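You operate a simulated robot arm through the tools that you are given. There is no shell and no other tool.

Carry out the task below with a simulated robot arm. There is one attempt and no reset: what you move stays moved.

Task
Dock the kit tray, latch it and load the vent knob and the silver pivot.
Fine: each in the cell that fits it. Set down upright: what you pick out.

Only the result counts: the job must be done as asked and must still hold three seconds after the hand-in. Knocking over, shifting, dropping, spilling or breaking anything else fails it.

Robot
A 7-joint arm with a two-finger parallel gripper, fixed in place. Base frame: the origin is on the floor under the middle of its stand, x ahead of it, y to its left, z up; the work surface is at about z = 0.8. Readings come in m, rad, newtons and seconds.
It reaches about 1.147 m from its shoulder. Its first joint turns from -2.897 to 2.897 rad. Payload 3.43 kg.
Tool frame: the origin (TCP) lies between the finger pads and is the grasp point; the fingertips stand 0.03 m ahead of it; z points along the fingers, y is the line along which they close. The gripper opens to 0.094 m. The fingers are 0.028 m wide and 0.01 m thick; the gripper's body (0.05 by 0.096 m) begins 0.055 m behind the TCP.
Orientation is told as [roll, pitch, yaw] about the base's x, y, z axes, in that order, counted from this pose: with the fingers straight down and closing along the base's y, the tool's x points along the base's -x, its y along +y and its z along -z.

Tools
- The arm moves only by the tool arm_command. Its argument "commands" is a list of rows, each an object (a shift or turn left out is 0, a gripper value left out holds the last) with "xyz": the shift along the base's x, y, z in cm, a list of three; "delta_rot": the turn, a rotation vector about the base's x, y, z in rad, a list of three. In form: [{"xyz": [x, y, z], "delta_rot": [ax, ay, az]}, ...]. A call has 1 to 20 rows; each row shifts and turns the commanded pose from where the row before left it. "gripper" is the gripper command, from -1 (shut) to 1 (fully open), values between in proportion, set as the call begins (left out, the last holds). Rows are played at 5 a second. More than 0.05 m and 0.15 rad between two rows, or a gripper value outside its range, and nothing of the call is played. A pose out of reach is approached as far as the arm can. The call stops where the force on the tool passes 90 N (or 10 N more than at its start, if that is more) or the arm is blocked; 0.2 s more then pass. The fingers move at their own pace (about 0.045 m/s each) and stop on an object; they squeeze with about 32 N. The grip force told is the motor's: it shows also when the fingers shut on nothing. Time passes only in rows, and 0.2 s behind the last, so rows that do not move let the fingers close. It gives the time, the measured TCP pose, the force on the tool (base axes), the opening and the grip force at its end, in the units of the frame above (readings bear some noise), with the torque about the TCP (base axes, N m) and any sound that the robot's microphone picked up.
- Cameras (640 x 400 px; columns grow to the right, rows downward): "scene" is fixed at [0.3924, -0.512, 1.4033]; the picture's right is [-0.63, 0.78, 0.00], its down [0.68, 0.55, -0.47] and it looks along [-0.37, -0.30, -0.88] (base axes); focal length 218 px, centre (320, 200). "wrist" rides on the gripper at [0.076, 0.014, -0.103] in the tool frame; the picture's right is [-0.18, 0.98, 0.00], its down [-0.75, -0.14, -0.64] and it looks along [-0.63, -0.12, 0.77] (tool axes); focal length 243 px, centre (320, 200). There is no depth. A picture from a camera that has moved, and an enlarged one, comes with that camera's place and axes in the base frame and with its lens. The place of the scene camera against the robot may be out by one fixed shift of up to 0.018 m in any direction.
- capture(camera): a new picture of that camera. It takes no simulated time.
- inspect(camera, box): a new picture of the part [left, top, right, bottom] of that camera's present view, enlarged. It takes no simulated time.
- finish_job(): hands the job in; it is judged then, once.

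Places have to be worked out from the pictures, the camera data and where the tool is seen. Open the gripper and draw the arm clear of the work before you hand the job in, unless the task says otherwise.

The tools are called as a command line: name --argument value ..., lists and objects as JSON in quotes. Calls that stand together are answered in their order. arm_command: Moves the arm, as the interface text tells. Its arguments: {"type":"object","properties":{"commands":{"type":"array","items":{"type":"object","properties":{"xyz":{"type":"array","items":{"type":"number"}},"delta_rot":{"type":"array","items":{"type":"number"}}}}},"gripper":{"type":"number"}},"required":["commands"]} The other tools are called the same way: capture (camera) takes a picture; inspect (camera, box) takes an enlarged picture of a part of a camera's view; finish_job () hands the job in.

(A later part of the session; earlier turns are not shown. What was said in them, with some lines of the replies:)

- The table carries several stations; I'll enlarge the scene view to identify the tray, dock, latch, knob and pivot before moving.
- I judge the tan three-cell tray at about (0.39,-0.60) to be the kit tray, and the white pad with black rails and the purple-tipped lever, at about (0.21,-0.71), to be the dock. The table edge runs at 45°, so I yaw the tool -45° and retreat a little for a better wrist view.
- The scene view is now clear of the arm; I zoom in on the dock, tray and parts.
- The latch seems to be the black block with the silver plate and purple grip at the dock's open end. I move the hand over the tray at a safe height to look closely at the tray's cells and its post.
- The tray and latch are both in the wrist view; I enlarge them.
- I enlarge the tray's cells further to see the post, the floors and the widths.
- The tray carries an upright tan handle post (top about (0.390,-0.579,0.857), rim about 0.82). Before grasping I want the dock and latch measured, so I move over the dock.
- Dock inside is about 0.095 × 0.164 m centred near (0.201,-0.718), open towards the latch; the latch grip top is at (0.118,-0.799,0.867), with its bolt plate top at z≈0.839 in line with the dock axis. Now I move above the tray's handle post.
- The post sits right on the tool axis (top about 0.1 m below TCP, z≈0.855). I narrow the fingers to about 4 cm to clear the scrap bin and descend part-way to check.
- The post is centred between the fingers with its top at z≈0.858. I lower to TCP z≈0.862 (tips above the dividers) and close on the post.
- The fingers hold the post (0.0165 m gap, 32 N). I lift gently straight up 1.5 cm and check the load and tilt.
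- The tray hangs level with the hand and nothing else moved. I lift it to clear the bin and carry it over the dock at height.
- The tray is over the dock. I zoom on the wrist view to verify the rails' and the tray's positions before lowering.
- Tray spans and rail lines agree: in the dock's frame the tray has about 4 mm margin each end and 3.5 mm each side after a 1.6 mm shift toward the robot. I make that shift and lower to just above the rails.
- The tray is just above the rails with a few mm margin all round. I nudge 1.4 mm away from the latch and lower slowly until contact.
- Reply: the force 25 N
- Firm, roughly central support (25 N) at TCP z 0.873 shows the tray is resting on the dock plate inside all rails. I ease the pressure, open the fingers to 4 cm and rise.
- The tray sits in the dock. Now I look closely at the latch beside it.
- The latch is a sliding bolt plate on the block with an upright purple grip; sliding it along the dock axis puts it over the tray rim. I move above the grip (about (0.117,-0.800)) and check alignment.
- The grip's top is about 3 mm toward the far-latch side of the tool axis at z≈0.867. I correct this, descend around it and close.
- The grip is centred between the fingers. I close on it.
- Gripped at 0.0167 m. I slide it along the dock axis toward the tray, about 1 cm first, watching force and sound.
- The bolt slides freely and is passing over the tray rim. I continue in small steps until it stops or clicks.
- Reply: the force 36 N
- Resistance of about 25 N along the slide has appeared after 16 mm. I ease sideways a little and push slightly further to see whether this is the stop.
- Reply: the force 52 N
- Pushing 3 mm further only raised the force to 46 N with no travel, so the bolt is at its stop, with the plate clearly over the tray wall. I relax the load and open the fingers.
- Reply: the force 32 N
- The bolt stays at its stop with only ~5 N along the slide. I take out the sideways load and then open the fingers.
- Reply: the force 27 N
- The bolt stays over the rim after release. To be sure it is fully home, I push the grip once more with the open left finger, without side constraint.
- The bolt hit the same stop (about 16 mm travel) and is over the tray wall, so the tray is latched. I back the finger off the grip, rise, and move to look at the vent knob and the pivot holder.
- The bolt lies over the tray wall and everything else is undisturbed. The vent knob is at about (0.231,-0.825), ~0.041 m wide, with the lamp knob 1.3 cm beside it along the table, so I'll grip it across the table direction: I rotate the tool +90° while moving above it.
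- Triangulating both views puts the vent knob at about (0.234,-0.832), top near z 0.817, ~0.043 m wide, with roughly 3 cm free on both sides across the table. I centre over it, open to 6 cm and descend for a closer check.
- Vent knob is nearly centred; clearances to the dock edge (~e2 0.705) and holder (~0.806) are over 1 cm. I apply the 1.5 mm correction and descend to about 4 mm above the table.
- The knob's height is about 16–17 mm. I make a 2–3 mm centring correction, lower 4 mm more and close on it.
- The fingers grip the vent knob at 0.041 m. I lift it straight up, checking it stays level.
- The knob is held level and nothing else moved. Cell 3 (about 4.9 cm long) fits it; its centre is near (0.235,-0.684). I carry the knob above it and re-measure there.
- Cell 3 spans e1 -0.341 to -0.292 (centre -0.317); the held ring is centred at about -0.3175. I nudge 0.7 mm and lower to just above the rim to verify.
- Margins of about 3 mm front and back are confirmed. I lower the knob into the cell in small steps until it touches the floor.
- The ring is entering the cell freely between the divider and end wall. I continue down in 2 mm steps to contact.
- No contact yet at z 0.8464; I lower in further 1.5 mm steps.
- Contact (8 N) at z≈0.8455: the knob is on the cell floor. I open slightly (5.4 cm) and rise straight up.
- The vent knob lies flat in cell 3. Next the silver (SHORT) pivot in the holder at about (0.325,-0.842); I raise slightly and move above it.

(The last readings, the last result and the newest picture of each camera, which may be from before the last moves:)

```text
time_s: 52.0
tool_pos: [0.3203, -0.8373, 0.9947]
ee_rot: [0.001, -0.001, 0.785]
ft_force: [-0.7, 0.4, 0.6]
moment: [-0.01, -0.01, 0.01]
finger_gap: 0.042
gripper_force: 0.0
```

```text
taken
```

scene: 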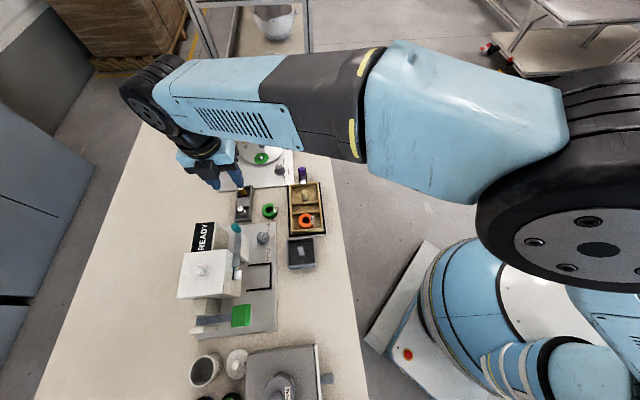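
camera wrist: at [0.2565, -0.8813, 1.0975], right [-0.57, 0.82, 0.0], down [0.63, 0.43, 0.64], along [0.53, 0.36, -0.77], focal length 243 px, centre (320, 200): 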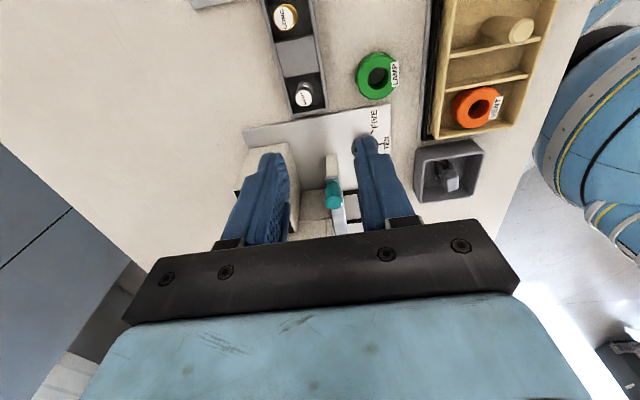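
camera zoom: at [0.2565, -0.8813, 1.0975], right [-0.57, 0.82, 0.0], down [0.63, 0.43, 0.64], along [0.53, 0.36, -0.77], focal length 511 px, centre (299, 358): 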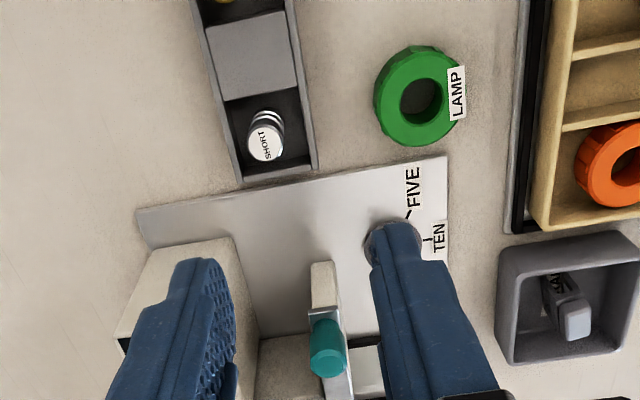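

Triangulation puts the silver pivot at about (0.331,-0.849), top z≈0.837. I centre over it, lower somewhat and take a close look.

arm_command --commands '[{"xyz": [1.07, -1.17, 0]}, {"xyz": [0, 0, -4]}, {"xyz": [0, 0, -3]}, {"xyz": [0, 0, 0]}]'

capture --camera "wrist"

inspect --camera "wrist" --box '[240, 40, 420, 200]'

inspect --camera "wrist" --box '[280, 90, 360, 150]'

```text
time_s: 53.0
tool_pos: [0.3305, -0.8497, 0.927]
ee_rot: [0.001, 0.001, 0.785]
ft_force: [-0.7, 0.4, 0.6]
moment: [0.01, -0.01, -0.03]
finger_gap: 0.0426
gripper_force: 0.0
```

```text
taken
camera wrist: at [0.2668, -0.8925, 1.03], right [-0.57, 0.82, 0.0], down [0.63, 0.43, 0.64], along [0.53, 0.36, -0.77], focal length 243 px, centre (320, 200)
```

wrist: 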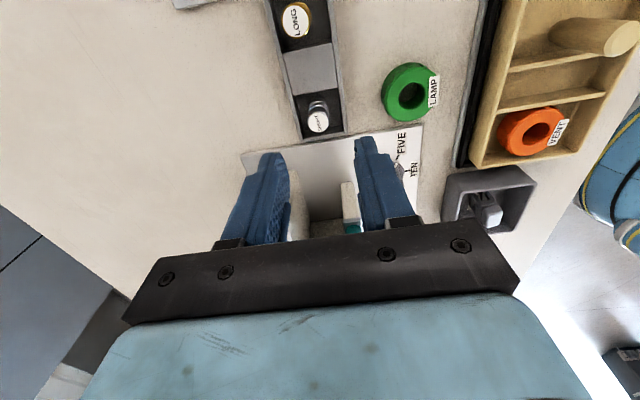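

```text
2.50 times, centred on (330, 120) of wrist
camera zoom: at [0.2668, -0.8925, 1.03], right [-0.57, 0.82, 0.0], down [0.63, 0.43, 0.64], along [0.53, 0.36, -0.77], focal length 606 px, centre (295, 400)
```

zoom: 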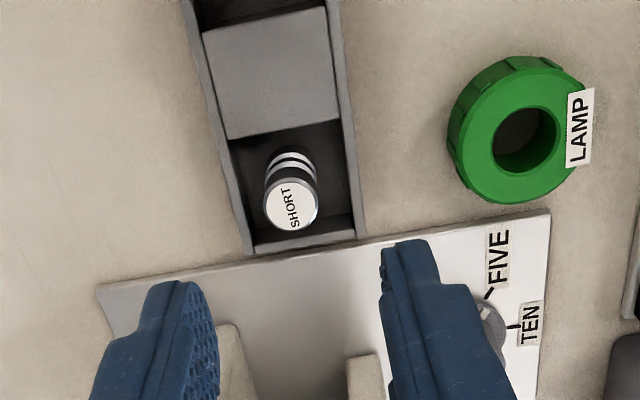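

```text
6.67 times, centred on (320, 120) of wrist
camera zoom: at [0.2668, -0.8925, 1.03], right [-0.57, 0.82, 0.0], down [0.63, 0.43, 0.64], along [0.53, 0.36, -0.77], focal length 1618 px, centre (320, 733)
```

zoom: 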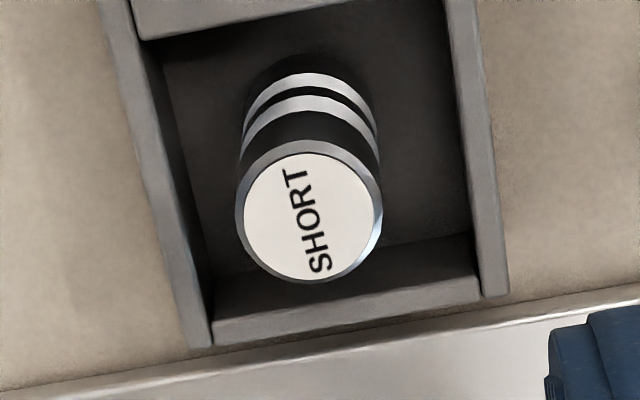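

The pivot (Ø≈18 mm, top z≈0.8395) is on the tool axis; holder walls top out near 0.819. I narrow the fingers to 3.4 cm and descend to just above, then check.

arm_command --commands '[{"xyz": [0, 0, -2.5]}, {"xyz": [0, 0, -2]}, {"xyz": [0, 0, -1]}, {"xyz": [0, 0, 0]}]' --gripper -0.25

capture --camera "wrist"

inspect --camera "wrist" --box '[250, 80, 390, 200]'

```text
time_s: 54.0
tool_pos: [0.333, -0.8499, 0.8715]
ee_rot: [0.0, 0.0, 0.786]
ft_force: [-0.5, 0.1, 0.4]
moment: [0.02, -0.01, 0.01]
finger_gap: 0.0353
gripper_force: 0.0
```

```text
taken
camera wrist: at [0.2672, -0.8933, 0.974], right [-0.57, 0.82, 0.0], down [0.63, 0.43, 0.64], along [0.53, 0.36, -0.77], focal length 243 px, centre (320, 200)
```

wrist: 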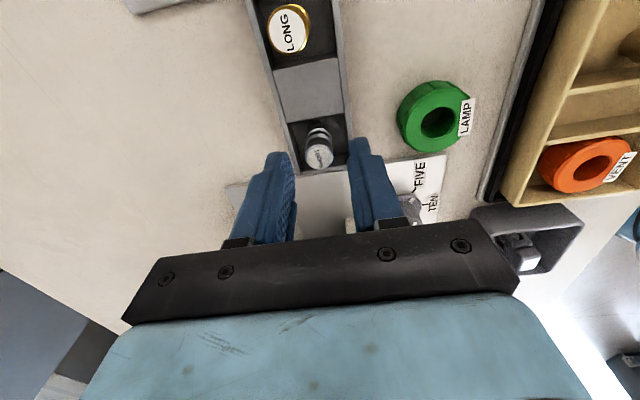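

```text
3.33 times, centred on (320, 140) of wrist
camera zoom: at [0.2672, -0.8933, 0.974], right [-0.57, 0.82, 0.0], down [0.63, 0.43, 0.64], along [0.53, 0.36, -0.77], focal length 809 px, centre (320, 400)
```

zoom: 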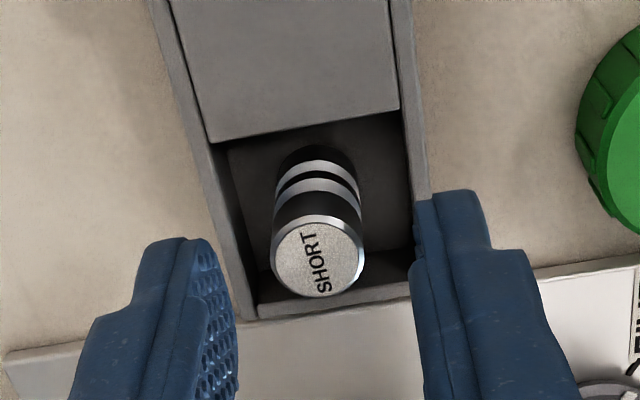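

The cap is centred (top z≈0.839). I lower 17.5 mm so the tips stay just above the holder walls, then close.

arm_command --commands '[{"xyz": [0, 0, -0.9]}, {"xyz": [0, 0, -0.85]}, {"xyz": [0, 0, 0]}]'

inspect --camera "wrist" --box '[250, 90, 390, 210]'

arm_command --commands '[{"xyz": [0, 0, 0]}, {"xyz": [0, 0, 0]}, {"xyz": [0, 0, 0]}, {"xyz": [0, 0, 0]}]' --gripper -1

inspect --camera "wrist" --box '[250, 90, 390, 210]'

```text
time_s: 54.8
tool_pos: [0.3308, -0.8494, 0.8525]
ee_rot: [-0.001, 0.0, 0.786]
ft_force: [-0.2, 0.1, -0.7]
moment: [0.02, 0.03, 0.01]
finger_gap: 0.0352
gripper_force: 0.0
```

```text
3.33 times, centred on (320, 150) of wrist
camera zoom: at [0.2669, -0.8932, 0.9556], right [-0.57, 0.82, 0.0], down [0.63, 0.43, 0.64], along [0.53, 0.36, -0.77], focal length 809 px, centre (320, 367)
```

zoom: 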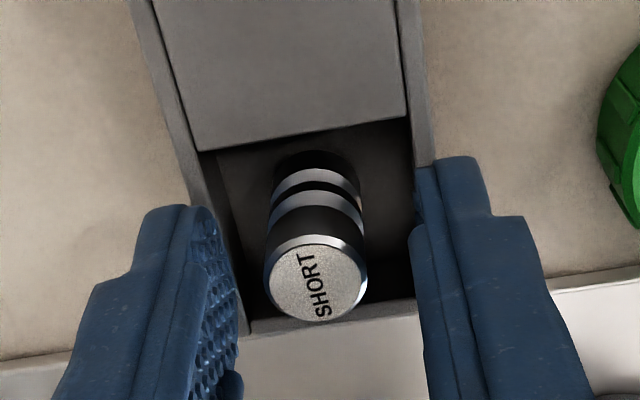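

```text
time_s: 55.8
tool_pos: [0.3303, -0.8501, 0.8531]
ee_rot: [-0.001, 0.001, 0.785]
ft_force: [0.0, 0.4, -0.1]
moment: [-0.03, -0.01, -0.04]
finger_gap: 0.0162
gripper_force: 32.4
```

```text
3.33 times, centred on (320, 150) of wrist
camera zoom: at [0.2669, -0.8933, 0.9557], right [-0.57, 0.82, 0.0], down [0.63, 0.43, 0.64], along [0.53, 0.36, -0.77], focal length 809 px, centre (320, 367)
```

zoom: 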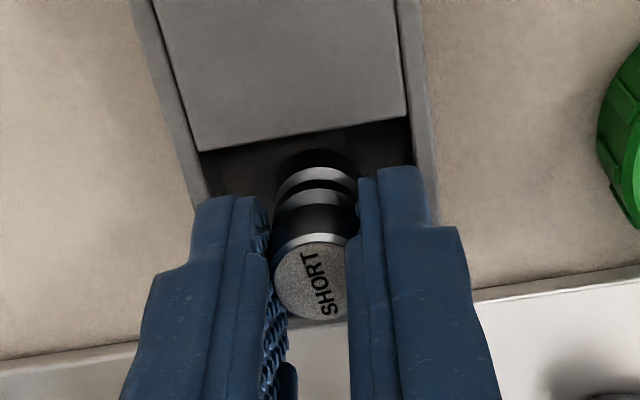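

The pivot is gripped (0.0162 m, 32 N) and upright. I lift it straight up out of the holder.

arm_command --commands '[{"xyz": [0, 0, 0.5]}, {"xyz": [0, 0, 1]}, {"xyz": [0, 0, 2]}, {"xyz": [0, 0, 3]}, {"xyz": [0, 0, 3]}, {"xyz": [0, 0, 2]}, {"xyz": [0, 0, 0]}]'

capture --camera "wrist"

inspect --camera "wrist" --box '[250, 70, 410, 210]'

inspect --camera "scene" --box '[190, 130, 310, 240]'

```text
time_s: 57.4
tool_pos: [0.3316, -0.8474, 0.9674]
ee_rot: [0.0, 0.0, 0.786]
ft_force: [0.5, 0.4, -1.0]
moment: [0.0, 0.04, 0.03]
finger_gap: 0.0163
gripper_force: 31.5
```

```text
taken
camera wrist: at [0.2667, -0.8923, 1.0705], right [-0.57, 0.82, 0.0], down [0.63, 0.43, 0.64], along [0.53, 0.36, -0.77], focal length 243 px, centre (320, 200)
```

wrist: 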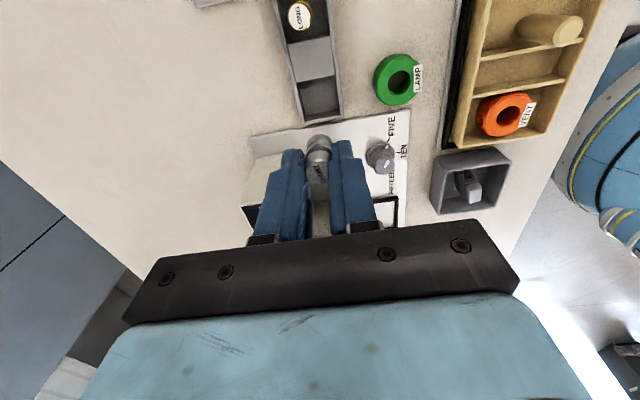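

```text
2.86 times, centred on (330, 140) of wrist
camera zoom: at [0.2667, -0.8923, 1.0705], right [-0.57, 0.82, 0.0], down [0.63, 0.43, 0.64], along [0.53, 0.36, -0.77], focal length 693 px, centre (291, 371)
```

zoom: 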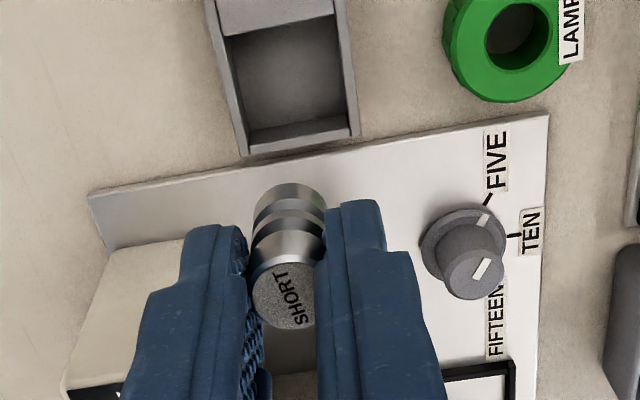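

```text
3.64 times, centred on (250, 185) of scene
camera zoom: at [0.3924, -0.512, 1.4033], right [-0.63, 0.78, 0.0], down [0.68, 0.55, -0.47], along [-0.37, -0.3, -0.88], focal length 794 px, centre (574, 254)
```

zoom: 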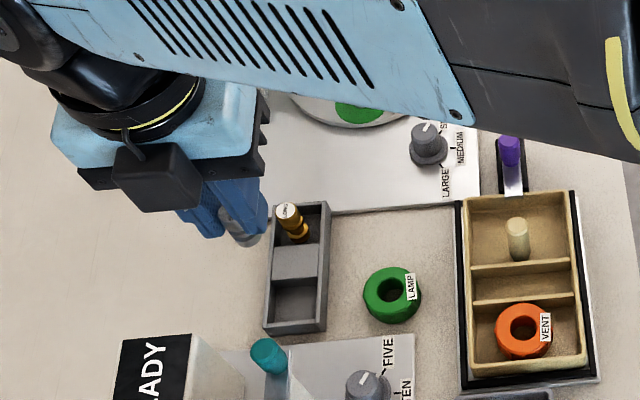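

The pivot hangs upright and the gold one stands untouched. Cell 2 is centred near (0.205,-0.714); I carry the pivot above it.

arm_command --commands '[{"xyz": [-1.5, 1.6, 0]}, {"xyz": [-2.1, 2.3, 0]}, {"xyz": [-2.5, 2.7, 0]}, {"xyz": [-2.5, 2.7, 0]}, {"xyz": [-2.1, 2.3, 0]}, {"xyz": [-1.8, 1.87, 0]}, {"xyz": [0, 0, 0]}, {"xyz": [0, 0, 0]}]'

capture --camera "wrist"

inspect --camera "wrist" --box '[230, 20, 450, 210]'

inspect --camera "scene" --box '[260, 150, 350, 250]'

```text
time_s: 59.2
tool_pos: [0.2056, -0.7158, 0.9681]
ee_rot: [0.0, 0.0, 0.783]
ft_force: [0.8, -0.3, -0.1]
moment: [0.01, 0.0, 0.02]
finger_gap: 0.0164
gripper_force: 32.0
```

```text
taken
camera wrist: at [0.1421, -0.7594, 1.0712], right [-0.57, 0.82, 0.0], down [0.63, 0.43, 0.64], along [0.53, 0.36, -0.77], focal length 243 px, centre (320, 200)
```

wrist: 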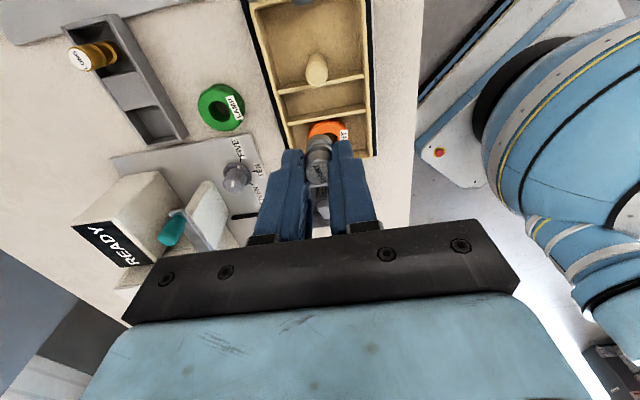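

```text
2.11 times, centred on (340, 115) of wrist
camera zoom: at [0.1421, -0.7594, 1.0712], right [-0.57, 0.82, 0.0], down [0.63, 0.43, 0.64], along [0.53, 0.36, -0.77], focal length 511 px, centre (278, 379)
```

zoom: 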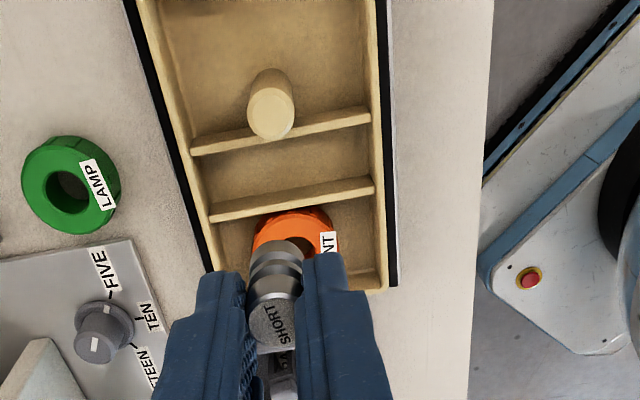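

```text
4.00 times, centred on (305, 200) of scene
camera zoom: at [0.3924, -0.512, 1.4033], right [-0.63, 0.78, 0.0], down [0.68, 0.55, -0.47], along [-0.37, -0.3, -0.88], focal length 873 px, centre (380, 200)
```

zoom: 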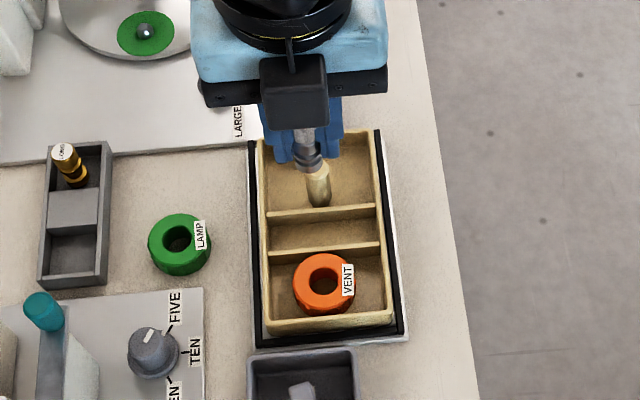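

The pivot hangs over the middle of cell 2 (cell e1 -0.374 to -0.346, pivot -0.3605). I descend to just above the dividers and verify.

arm_command --commands '[{"xyz": [0.04, 0.04, -2.5]}, {"xyz": [0, 0, -2.5]}, {"xyz": [0, 0, -2]}, {"xyz": [0, 0, -1.2]}, {"xyz": [0, 0, 0]}]'

capture --camera "wrist"

inspect --camera "wrist" --box '[240, 50, 420, 200]'

inspect --camera "scene" --box '[270, 170, 340, 240]'

```text
time_s: 60.4
tool_pos: [0.2078, -0.7143, 0.8852]
ee_rot: [0.0, 0.0, 0.786]
ft_force: [-0.4, -0.3, -0.9]
moment: [0.0, -0.01, 0.01]
finger_gap: 0.0164
gripper_force: 31.7
```

```text
taken
camera wrist: at [0.1428, -0.7581, 0.9878], right [-0.57, 0.82, 0.0], down [0.63, 0.43, 0.64], along [0.53, 0.36, -0.77], focal length 243 px, centre (320, 200)
```

wrist: 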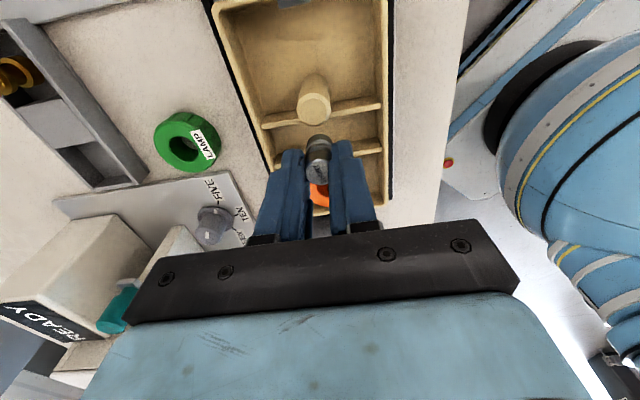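

```text
2.67 times, centred on (330, 125) of wrist
camera zoom: at [0.1428, -0.7581, 0.9878], right [-0.57, 0.82, 0.0], down [0.63, 0.43, 0.64], along [0.53, 0.36, -0.77], focal length 647 px, centre (293, 400)
```

zoom: 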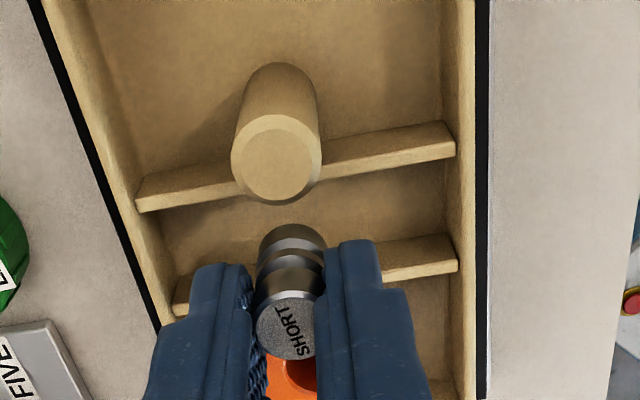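

```text
5.71 times, centred on (305, 205) of scene
camera zoom: at [0.3924, -0.512, 1.4033], right [-0.63, 0.78, 0.0], down [0.68, 0.55, -0.47], along [-0.37, -0.3, -0.88], focal length 1247 px, centre (406, 171)
```

zoom: 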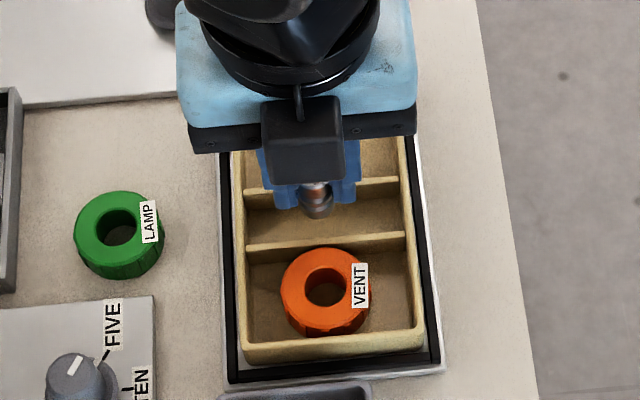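

In tool coordinates the pivot is 15 mm from divider 1 and 12 mm from divider 2, so I shift 1.3 mm toward divider 1 and lower into the cell.

arm_command --commands '[{"xyz": [-0.09, -0.09, 0]}, {"xyz": [0, 0, -0.6]}, {"xyz": [0, 0, -0.6]}, {"xyz": [0, 0, -0.5]}, {"xyz": [0, 0, 0]}]'

inspect --camera "wrist" --box '[240, 50, 420, 200]'

inspect --camera "scene" --box '[270, 170, 340, 240]'

```text
time_s: 61.6
tool_pos: [0.2049, -0.7166, 0.8693]
ee_rot: [0.0, -0.001, 0.786]
ft_force: [0.1, -0.2, -0.1]
moment: [-0.02, -0.02, 0.0]
finger_gap: 0.0165
gripper_force: 31.7
```

```text
2.67 times, centred on (330, 125) of wrist
camera zoom: at [0.1413, -0.7594, 0.9716], right [-0.57, 0.82, 0.0], down [0.63, 0.43, 0.64], along [0.53, 0.36, -0.77], focal length 647 px, centre (293, 400)
```

zoom: 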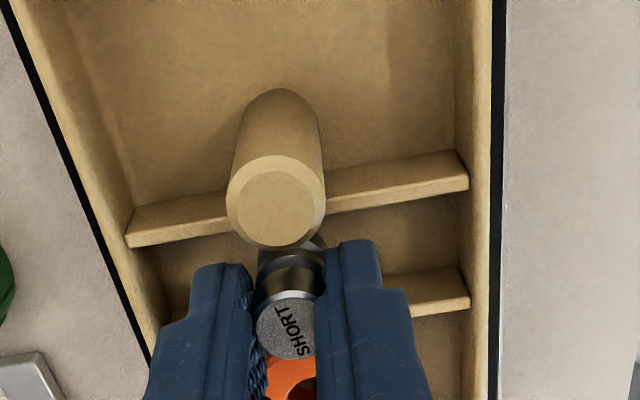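

```text
5.71 times, centred on (305, 205) of scene
camera zoom: at [0.3924, -0.512, 1.4033], right [-0.63, 0.78, 0.0], down [0.68, 0.55, -0.47], along [-0.37, -0.3, -0.88], focal length 1247 px, centre (406, 171)
```

zoom: 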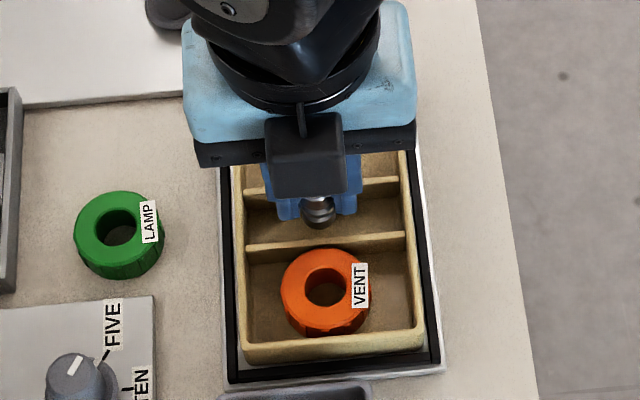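

The pivot is inside the cell with about 4–5 mm margin on both sides and no contact force. I continue down in small steps to contact.

arm_command --commands '[{"xyz": [0, 0, -0.25]}, {"xyz": [0, 0, -0.25]}, {"xyz": [0, 0, -0.1]}, {"xyz": [0, 0, 0]}]'

arm_command --commands '[{"xyz": [0, 0, -0.12]}, {"xyz": [0, 0, 0]}]'

inspect --camera "wrist" --box '[240, 50, 420, 200]'

```text
time_s: 62.6
tool_pos: [0.2046, -0.7159, 0.8642]
ee_rot: [0.0, 0.0, 0.786]
ft_force: [0.0, -0.4, -0.5]
moment: [0.01, 0.0, -0.02]
finger_gap: 0.0164
gripper_force: 32.1
```

```text
time_s: 63.2
tool_pos: [0.2049, -0.7163, 0.8619]
ee_rot: [-0.003, 0.001, 0.786]
ft_force: [-0.2, -0.3, -0.4]
moment: [-0.01, 0.03, -0.02]
finger_gap: 0.0163
gripper_force: 32.3
```

```text
2.67 times, centred on (330, 125) of wrist
camera zoom: at [0.1408, -0.7595, 0.9645], right [-0.57, 0.82, 0.0], down [0.63, 0.43, 0.64], along [0.53, 0.36, -0.77], focal length 647 px, centre (293, 400)
```

zoom: 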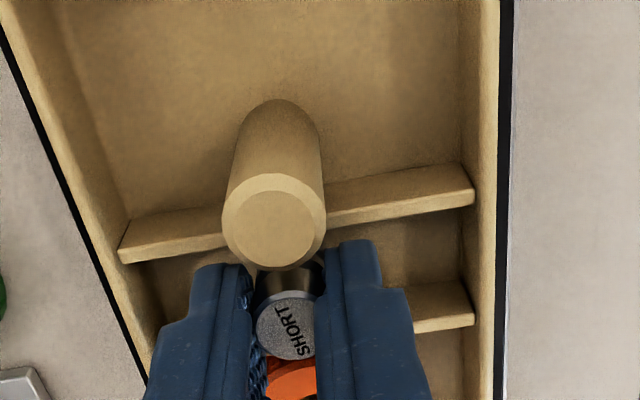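

No contact yet at z 0.862; I go on in 1 mm steps.

arm_command --commands '[{"xyz": [0, 0, -0.1]}, {"xyz": [0, 0, 0]}]'

arm_command --commands '[{"xyz": [0, 0, -0.1]}, {"xyz": [0, 0, 0]}]'

```text
time_s: 63.8
tool_pos: [0.2057, -0.7162, 0.8609]
ee_rot: [-0.001, -0.001, 0.786]
ft_force: [0.8, 0.4, 0.7]
moment: [0.02, 0.01, 0.02]
finger_gap: 0.0163
gripper_force: 31.6
```

```text
time_s: 64.4
tool_pos: [0.2058, -0.716, 0.86]
ee_rot: [-0.001, 0.0, 0.787]
ft_force: [-0.4, -0.3, -0.4]
moment: [0.03, -0.04, -0.01]
finger_gap: 0.0165
gripper_force: 32.2
```

Still free at z 0.860 (tips about level with just above the dividers); two more 1 mm steps, watching for contact.

arm_command --commands '[{"xyz": [0, 0, -0.1]}, {"xyz": [0, 0, 0]}]'

arm_command --commands '[{"xyz": [0, 0, -0.1]}, {"xyz": [0, 0, 0]}]'

inspect --camera "scene" --box '[280, 185, 330, 225]'

inspect --camera "wrist" --box '[240, 80, 400, 200]'

```text
time_s: 65.0
tool_pos: [0.2061, -0.7149, 0.8593]
ee_rot: [-0.004, 0.001, 0.785]
ft_force: [1.5, 2.0, 10.7]
moment: [0.06, -0.09, 0.01]
finger_gap: 0.0162
gripper_force: 32.5
```

```text
time_s: 65.6
tool_pos: [0.2051, -0.7156, 0.8584]
ee_rot: [-0.001, 0.002, 0.785]
ft_force: [-0.1, -1.9, 20.8]
moment: [-0.08, -0.04, -0.03]
finger_gap: 0.0163
gripper_force: 32.0
```

```text
10.00 times, centred on (305, 205) of scene
camera zoom: at [0.3924, -0.512, 1.4033], right [-0.63, 0.78, 0.0], down [0.68, 0.55, -0.47], along [-0.37, -0.3, -0.88], focal length 2182 px, centre (470, 150)
```

zoom: 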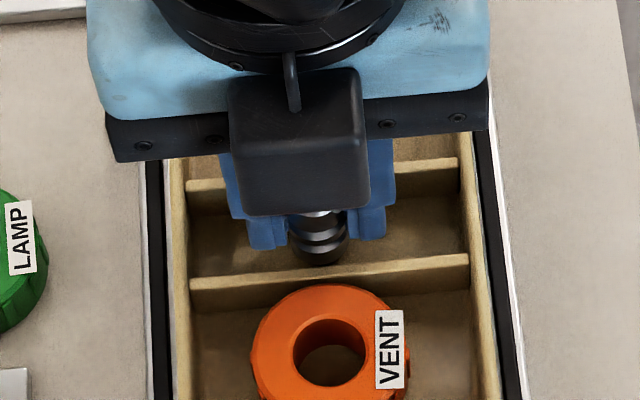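

```text
3.33 times, centred on (320, 140) of wrist
camera zoom: at [0.1411, -0.7593, 0.9619], right [-0.57, 0.82, 0.0], down [0.63, 0.43, 0.64], along [0.53, 0.36, -0.77], focal length 809 px, centre (320, 400)
```

zoom: 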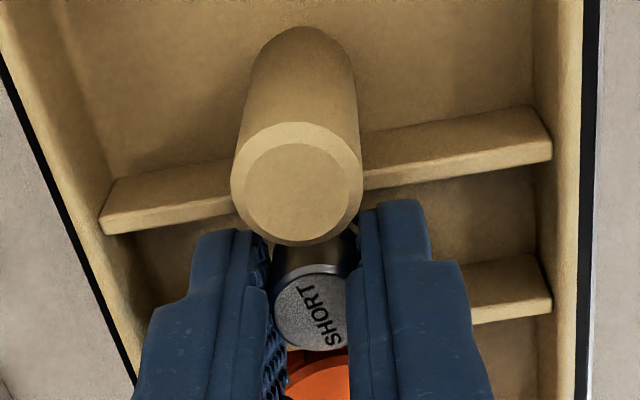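

Contact shows (11 then 21 N) at z≈0.859, matching the pivot resting on the floor. I ease the load by 2 mm and open gently to 3.4 cm.

arm_command --commands '[{"xyz": [0, 0, 0.2]}, {"xyz": [0, 0, 0]}]'

arm_command --commands '[{"xyz": [0, 0, 0]}, {"xyz": [0, 0, 0]}, {"xyz": [0, 0, 0]}]' --gripper -0.3

inspect --camera "wrist" --box '[240, 80, 400, 200]'

```text
time_s: 66.2
tool_pos: [0.2064, -0.7149, 0.8593]
ee_rot: [0.001, -0.001, 0.785]
ft_force: [-1.4, -2.3, 6.6]
moment: [-0.06, 0.05, -0.01]
finger_gap: 0.0162
gripper_force: 31.8
```

```text
time_s: 67.0
tool_pos: [0.2054, -0.7166, 0.8586]
ee_rot: [0.001, 0.0, 0.784]
ft_force: [0.3, -0.1, 0.2]
moment: [-0.03, -0.01, 0.02]
finger_gap: 0.0328
gripper_force: 0.1
```

```text
3.33 times, centred on (320, 140) of wrist
camera zoom: at [0.1416, -0.7598, 0.9623], right [-0.57, 0.82, 0.0], down [0.63, 0.43, 0.64], along [0.53, 0.36, -0.77], focal length 809 px, centre (320, 400)
```

zoom: 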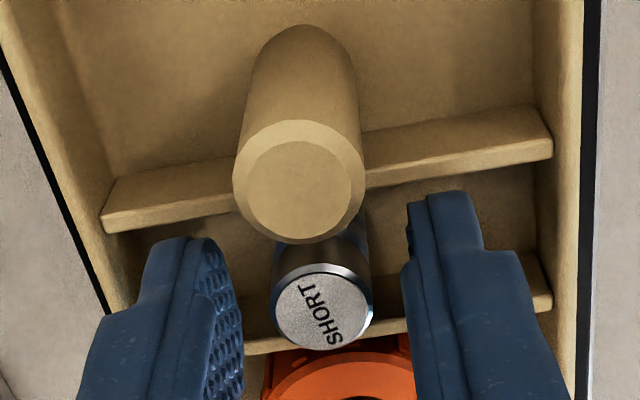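

The pivot stands free and upright between the open fingers. I rise straight up and inspect the result.

arm_command --commands '[{"xyz": [0, 0, 0.5]}, {"xyz": [0, 0, 1.5]}, {"xyz": [0, 0, 3]}, {"xyz": [0, 0, 4]}, {"xyz": [0, 0, 4]}, {"xyz": [0, 0, 0]}]'

capture --camera "wrist"

inspect --camera "wrist" --box '[220, 0, 420, 160]'

capture --camera "scene"

```text
time_s: 68.4
tool_pos: [0.2049, -0.7156, 0.9901]
ee_rot: [-0.001, 0.0, 0.785]
ft_force: [-0.4, 0.0, -0.9]
moment: [0.02, 0.01, 0.04]
finger_gap: 0.0331
gripper_force: 0.2
```

```text
taken
camera wrist: at [0.1398, -0.7594, 1.0921], right [-0.57, 0.82, 0.0], down [0.63, 0.43, 0.64], along [0.53, 0.36, -0.77], focal length 243 px, centre (320, 200)
```

wrist: 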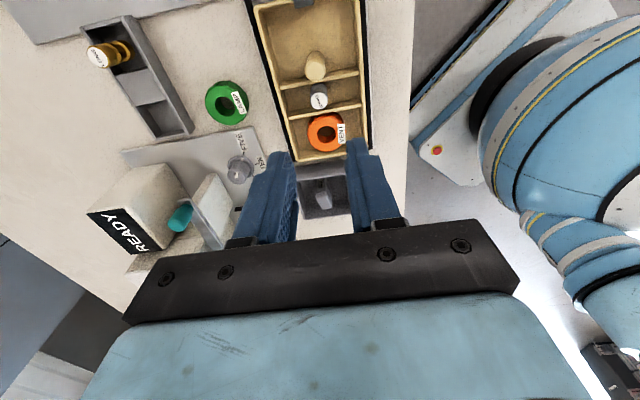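

```text
2.50 times, centred on (320, 80) of wrist
camera zoom: at [0.1398, -0.7594, 1.0921], right [-0.57, 0.82, 0.0], down [0.63, 0.43, 0.64], along [0.53, 0.36, -0.77], focal length 606 px, centre (320, 500)
```

zoom: 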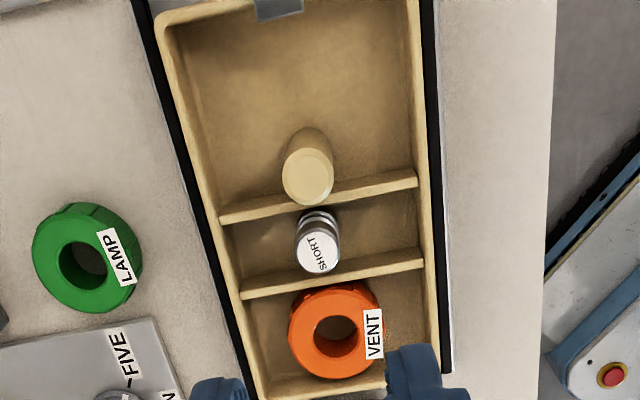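

```text
taken
```

scene: 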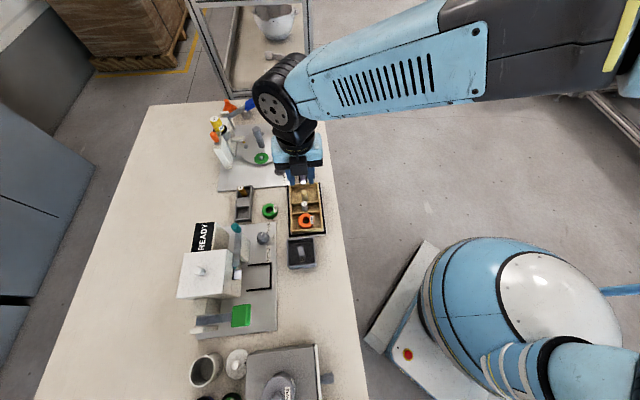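

The pivot stands upright in cell 2, the vent knob lies in cell 3. I move over to double-check the latch bolt from close by.

arm_command --commands '[{"xyz": [-2.8, -1.4, 0]}, {"xyz": [-2.9, -1.4, 0]}, {"xyz": [-2.8, -1.3, 0]}, {"xyz": [0, 0, 0]}]'

capture --camera "wrist"

inspect --camera "wrist" --box '[240, 60, 400, 190]'

inspect --camera "scene" --box '[275, 150, 340, 245]'

```text
time_s: 69.4
tool_pos: [0.1178, -0.7558, 0.9868]
ee_rot: [0.0, 0.0, 0.786]
ft_force: [0.4, 0.3, 0.0]
moment: [-0.04, -0.02, -0.02]
finger_gap: 0.0329
gripper_force: 0.1
```

```text
taken
camera wrist: at [0.0535, -0.799, 1.0901], right [-0.57, 0.82, 0.0], down [0.63, 0.43, 0.64], along [0.53, 0.36, -0.77], focal length 243 px, centre (320, 200)
```

wrist: 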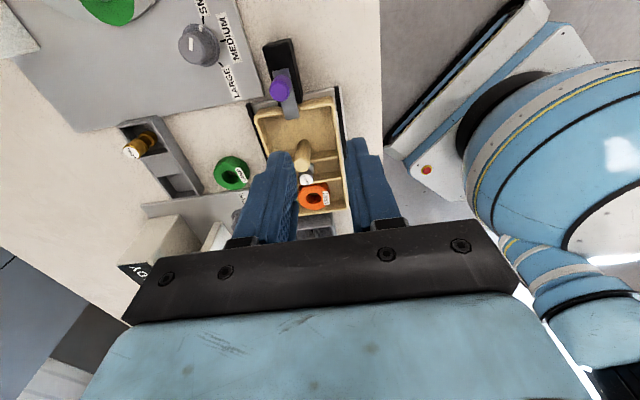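

```text
3.08 times, centred on (320, 125) of wrist
camera zoom: at [0.0535, -0.799, 1.0901], right [-0.57, 0.82, 0.0], down [0.63, 0.43, 0.64], along [0.53, 0.36, -0.77], focal length 746 px, centre (320, 431)
```

zoom: 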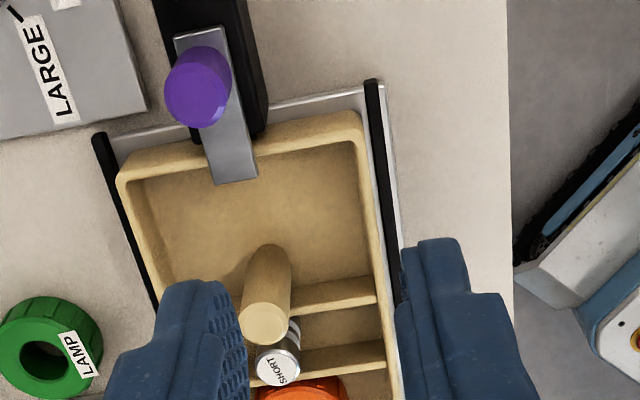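

```text
4.21 times, centred on (308, 198) of scene
camera zoom: at [0.3924, -0.512, 1.4033], right [-0.63, 0.78, 0.0], down [0.68, 0.55, -0.47], along [-0.37, -0.3, -0.88], focal length 919 px, centre (373, 210)
```

zoom: 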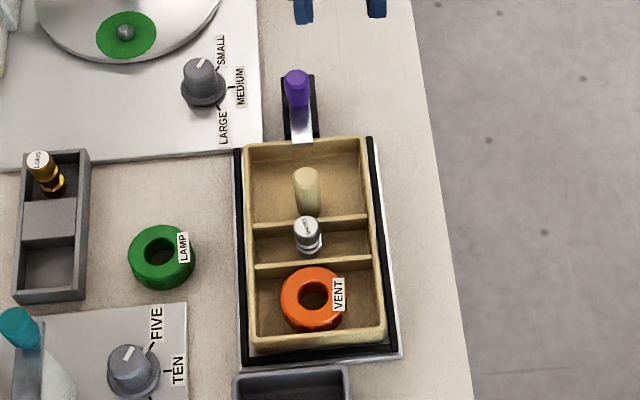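

The bolt plate reaches over the tray's wall, the knob and pivot sit properly in their cells, and the other items are undisturbed. I raise the hand, open the gripper fully and draw the arm back clear of the table.

arm_command --commands '[{"xyz": [0, 0, 4.3]}, {"xyz": [0, 0, 4.3]}, {"xyz": [0, 0, 4.3]}, {"xyz": [0, 0, 4]}, {"xyz": [0, 4, 0]}, {"xyz": [0, 4, 0]}, {"xyz": [0, 4, 0]}, {"xyz": [0, 4, 0]}, {"xyz": [0, 4, 0]}, {"xyz": [0, 0, 0]}, {"xyz": [0, 0, 0]}]' --gripper 1

capture --camera "scene"

inspect --camera "scene" --box '[225, 145, 345, 275]'

inspect --camera "scene" --box '[275, 150, 335, 245]'

```text
time_s: 71.8
tool_pos: [0.1214, -0.5588, 1.1577]
ee_rot: [0.001, -0.001, 0.785]
ft_force: [0.2, -0.1, -0.9]
moment: [-0.01, 0.02, 0.0]
finger_gap: 0.0941
gripper_force: 0.1
```

```text
taken
```

scene: 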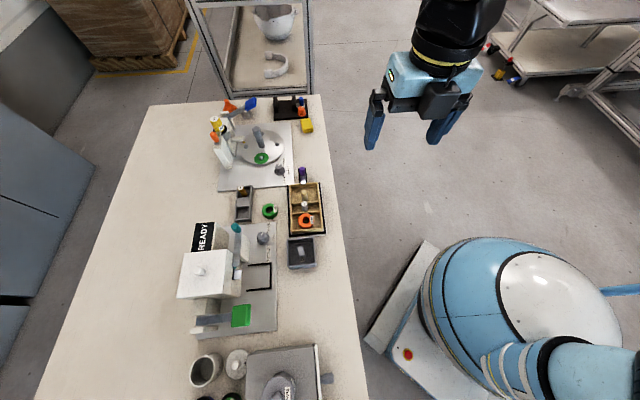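

```text
3.08 times, centred on (285, 210) of scene
camera zoom: at [0.3924, -0.512, 1.4033], right [-0.63, 0.78, 0.0], down [0.68, 0.55, -0.47], along [-0.37, -0.3, -0.88], focal length 672 px, centre (428, 169)
```

zoom: 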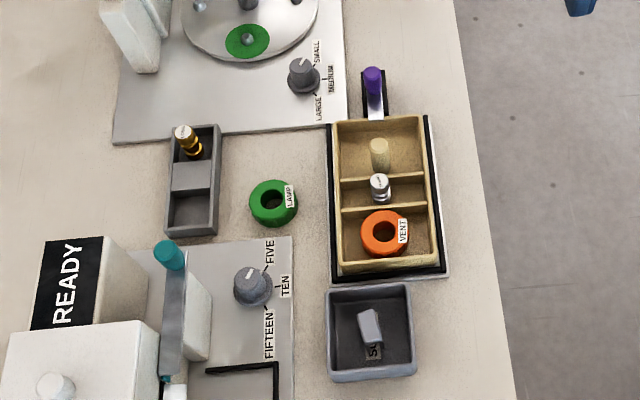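

```text
4.21 times, centred on (305, 198) of scene
camera zoom: at [0.3924, -0.512, 1.4033], right [-0.63, 0.78, 0.0], down [0.68, 0.55, -0.47], along [-0.37, -0.3, -0.88], focal length 919 px, centre (383, 210)
```

zoom: 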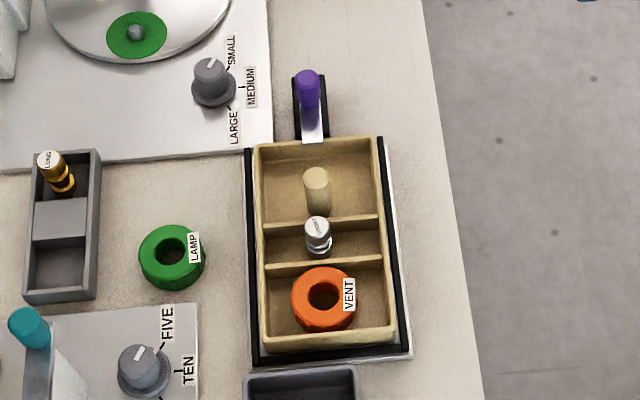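

Everything is as asked: tray docked and bolted, vent knob flat in the large cell, silver pivot upright in the narrow cell, bystanders at their original pixels, gripper open and clear. I hand the job in.

finish_job

```text
The job is handed in.
```

The kit tray is docked and latched, with the vent knob and the silver pivot loaded. I've handed the job in but haven't seen a verdict.

- **Tray:** it sits inside the dock's three rails, a few millimetres clear on each side.
- **Latch:** I slid the bolt until it stopped, about 16 mm, and its plate now covers the tray's end wall. I heard no click. It didn't move further under a 46 N push, so I took that as fully home.
- **Vent knob:** it lies flat in the larger free cell, which it fits with about 3 mm to spare at each end.
- **Silver pivot:** it stands upright in the narrow middle cell.
- **Other items:** the lamp knob, gold pivot, pivot holder and scrap bin show no shift in the last scene picture. I saw no contact with anything else on the table.

The gripper is open and the arm is clear of the table.
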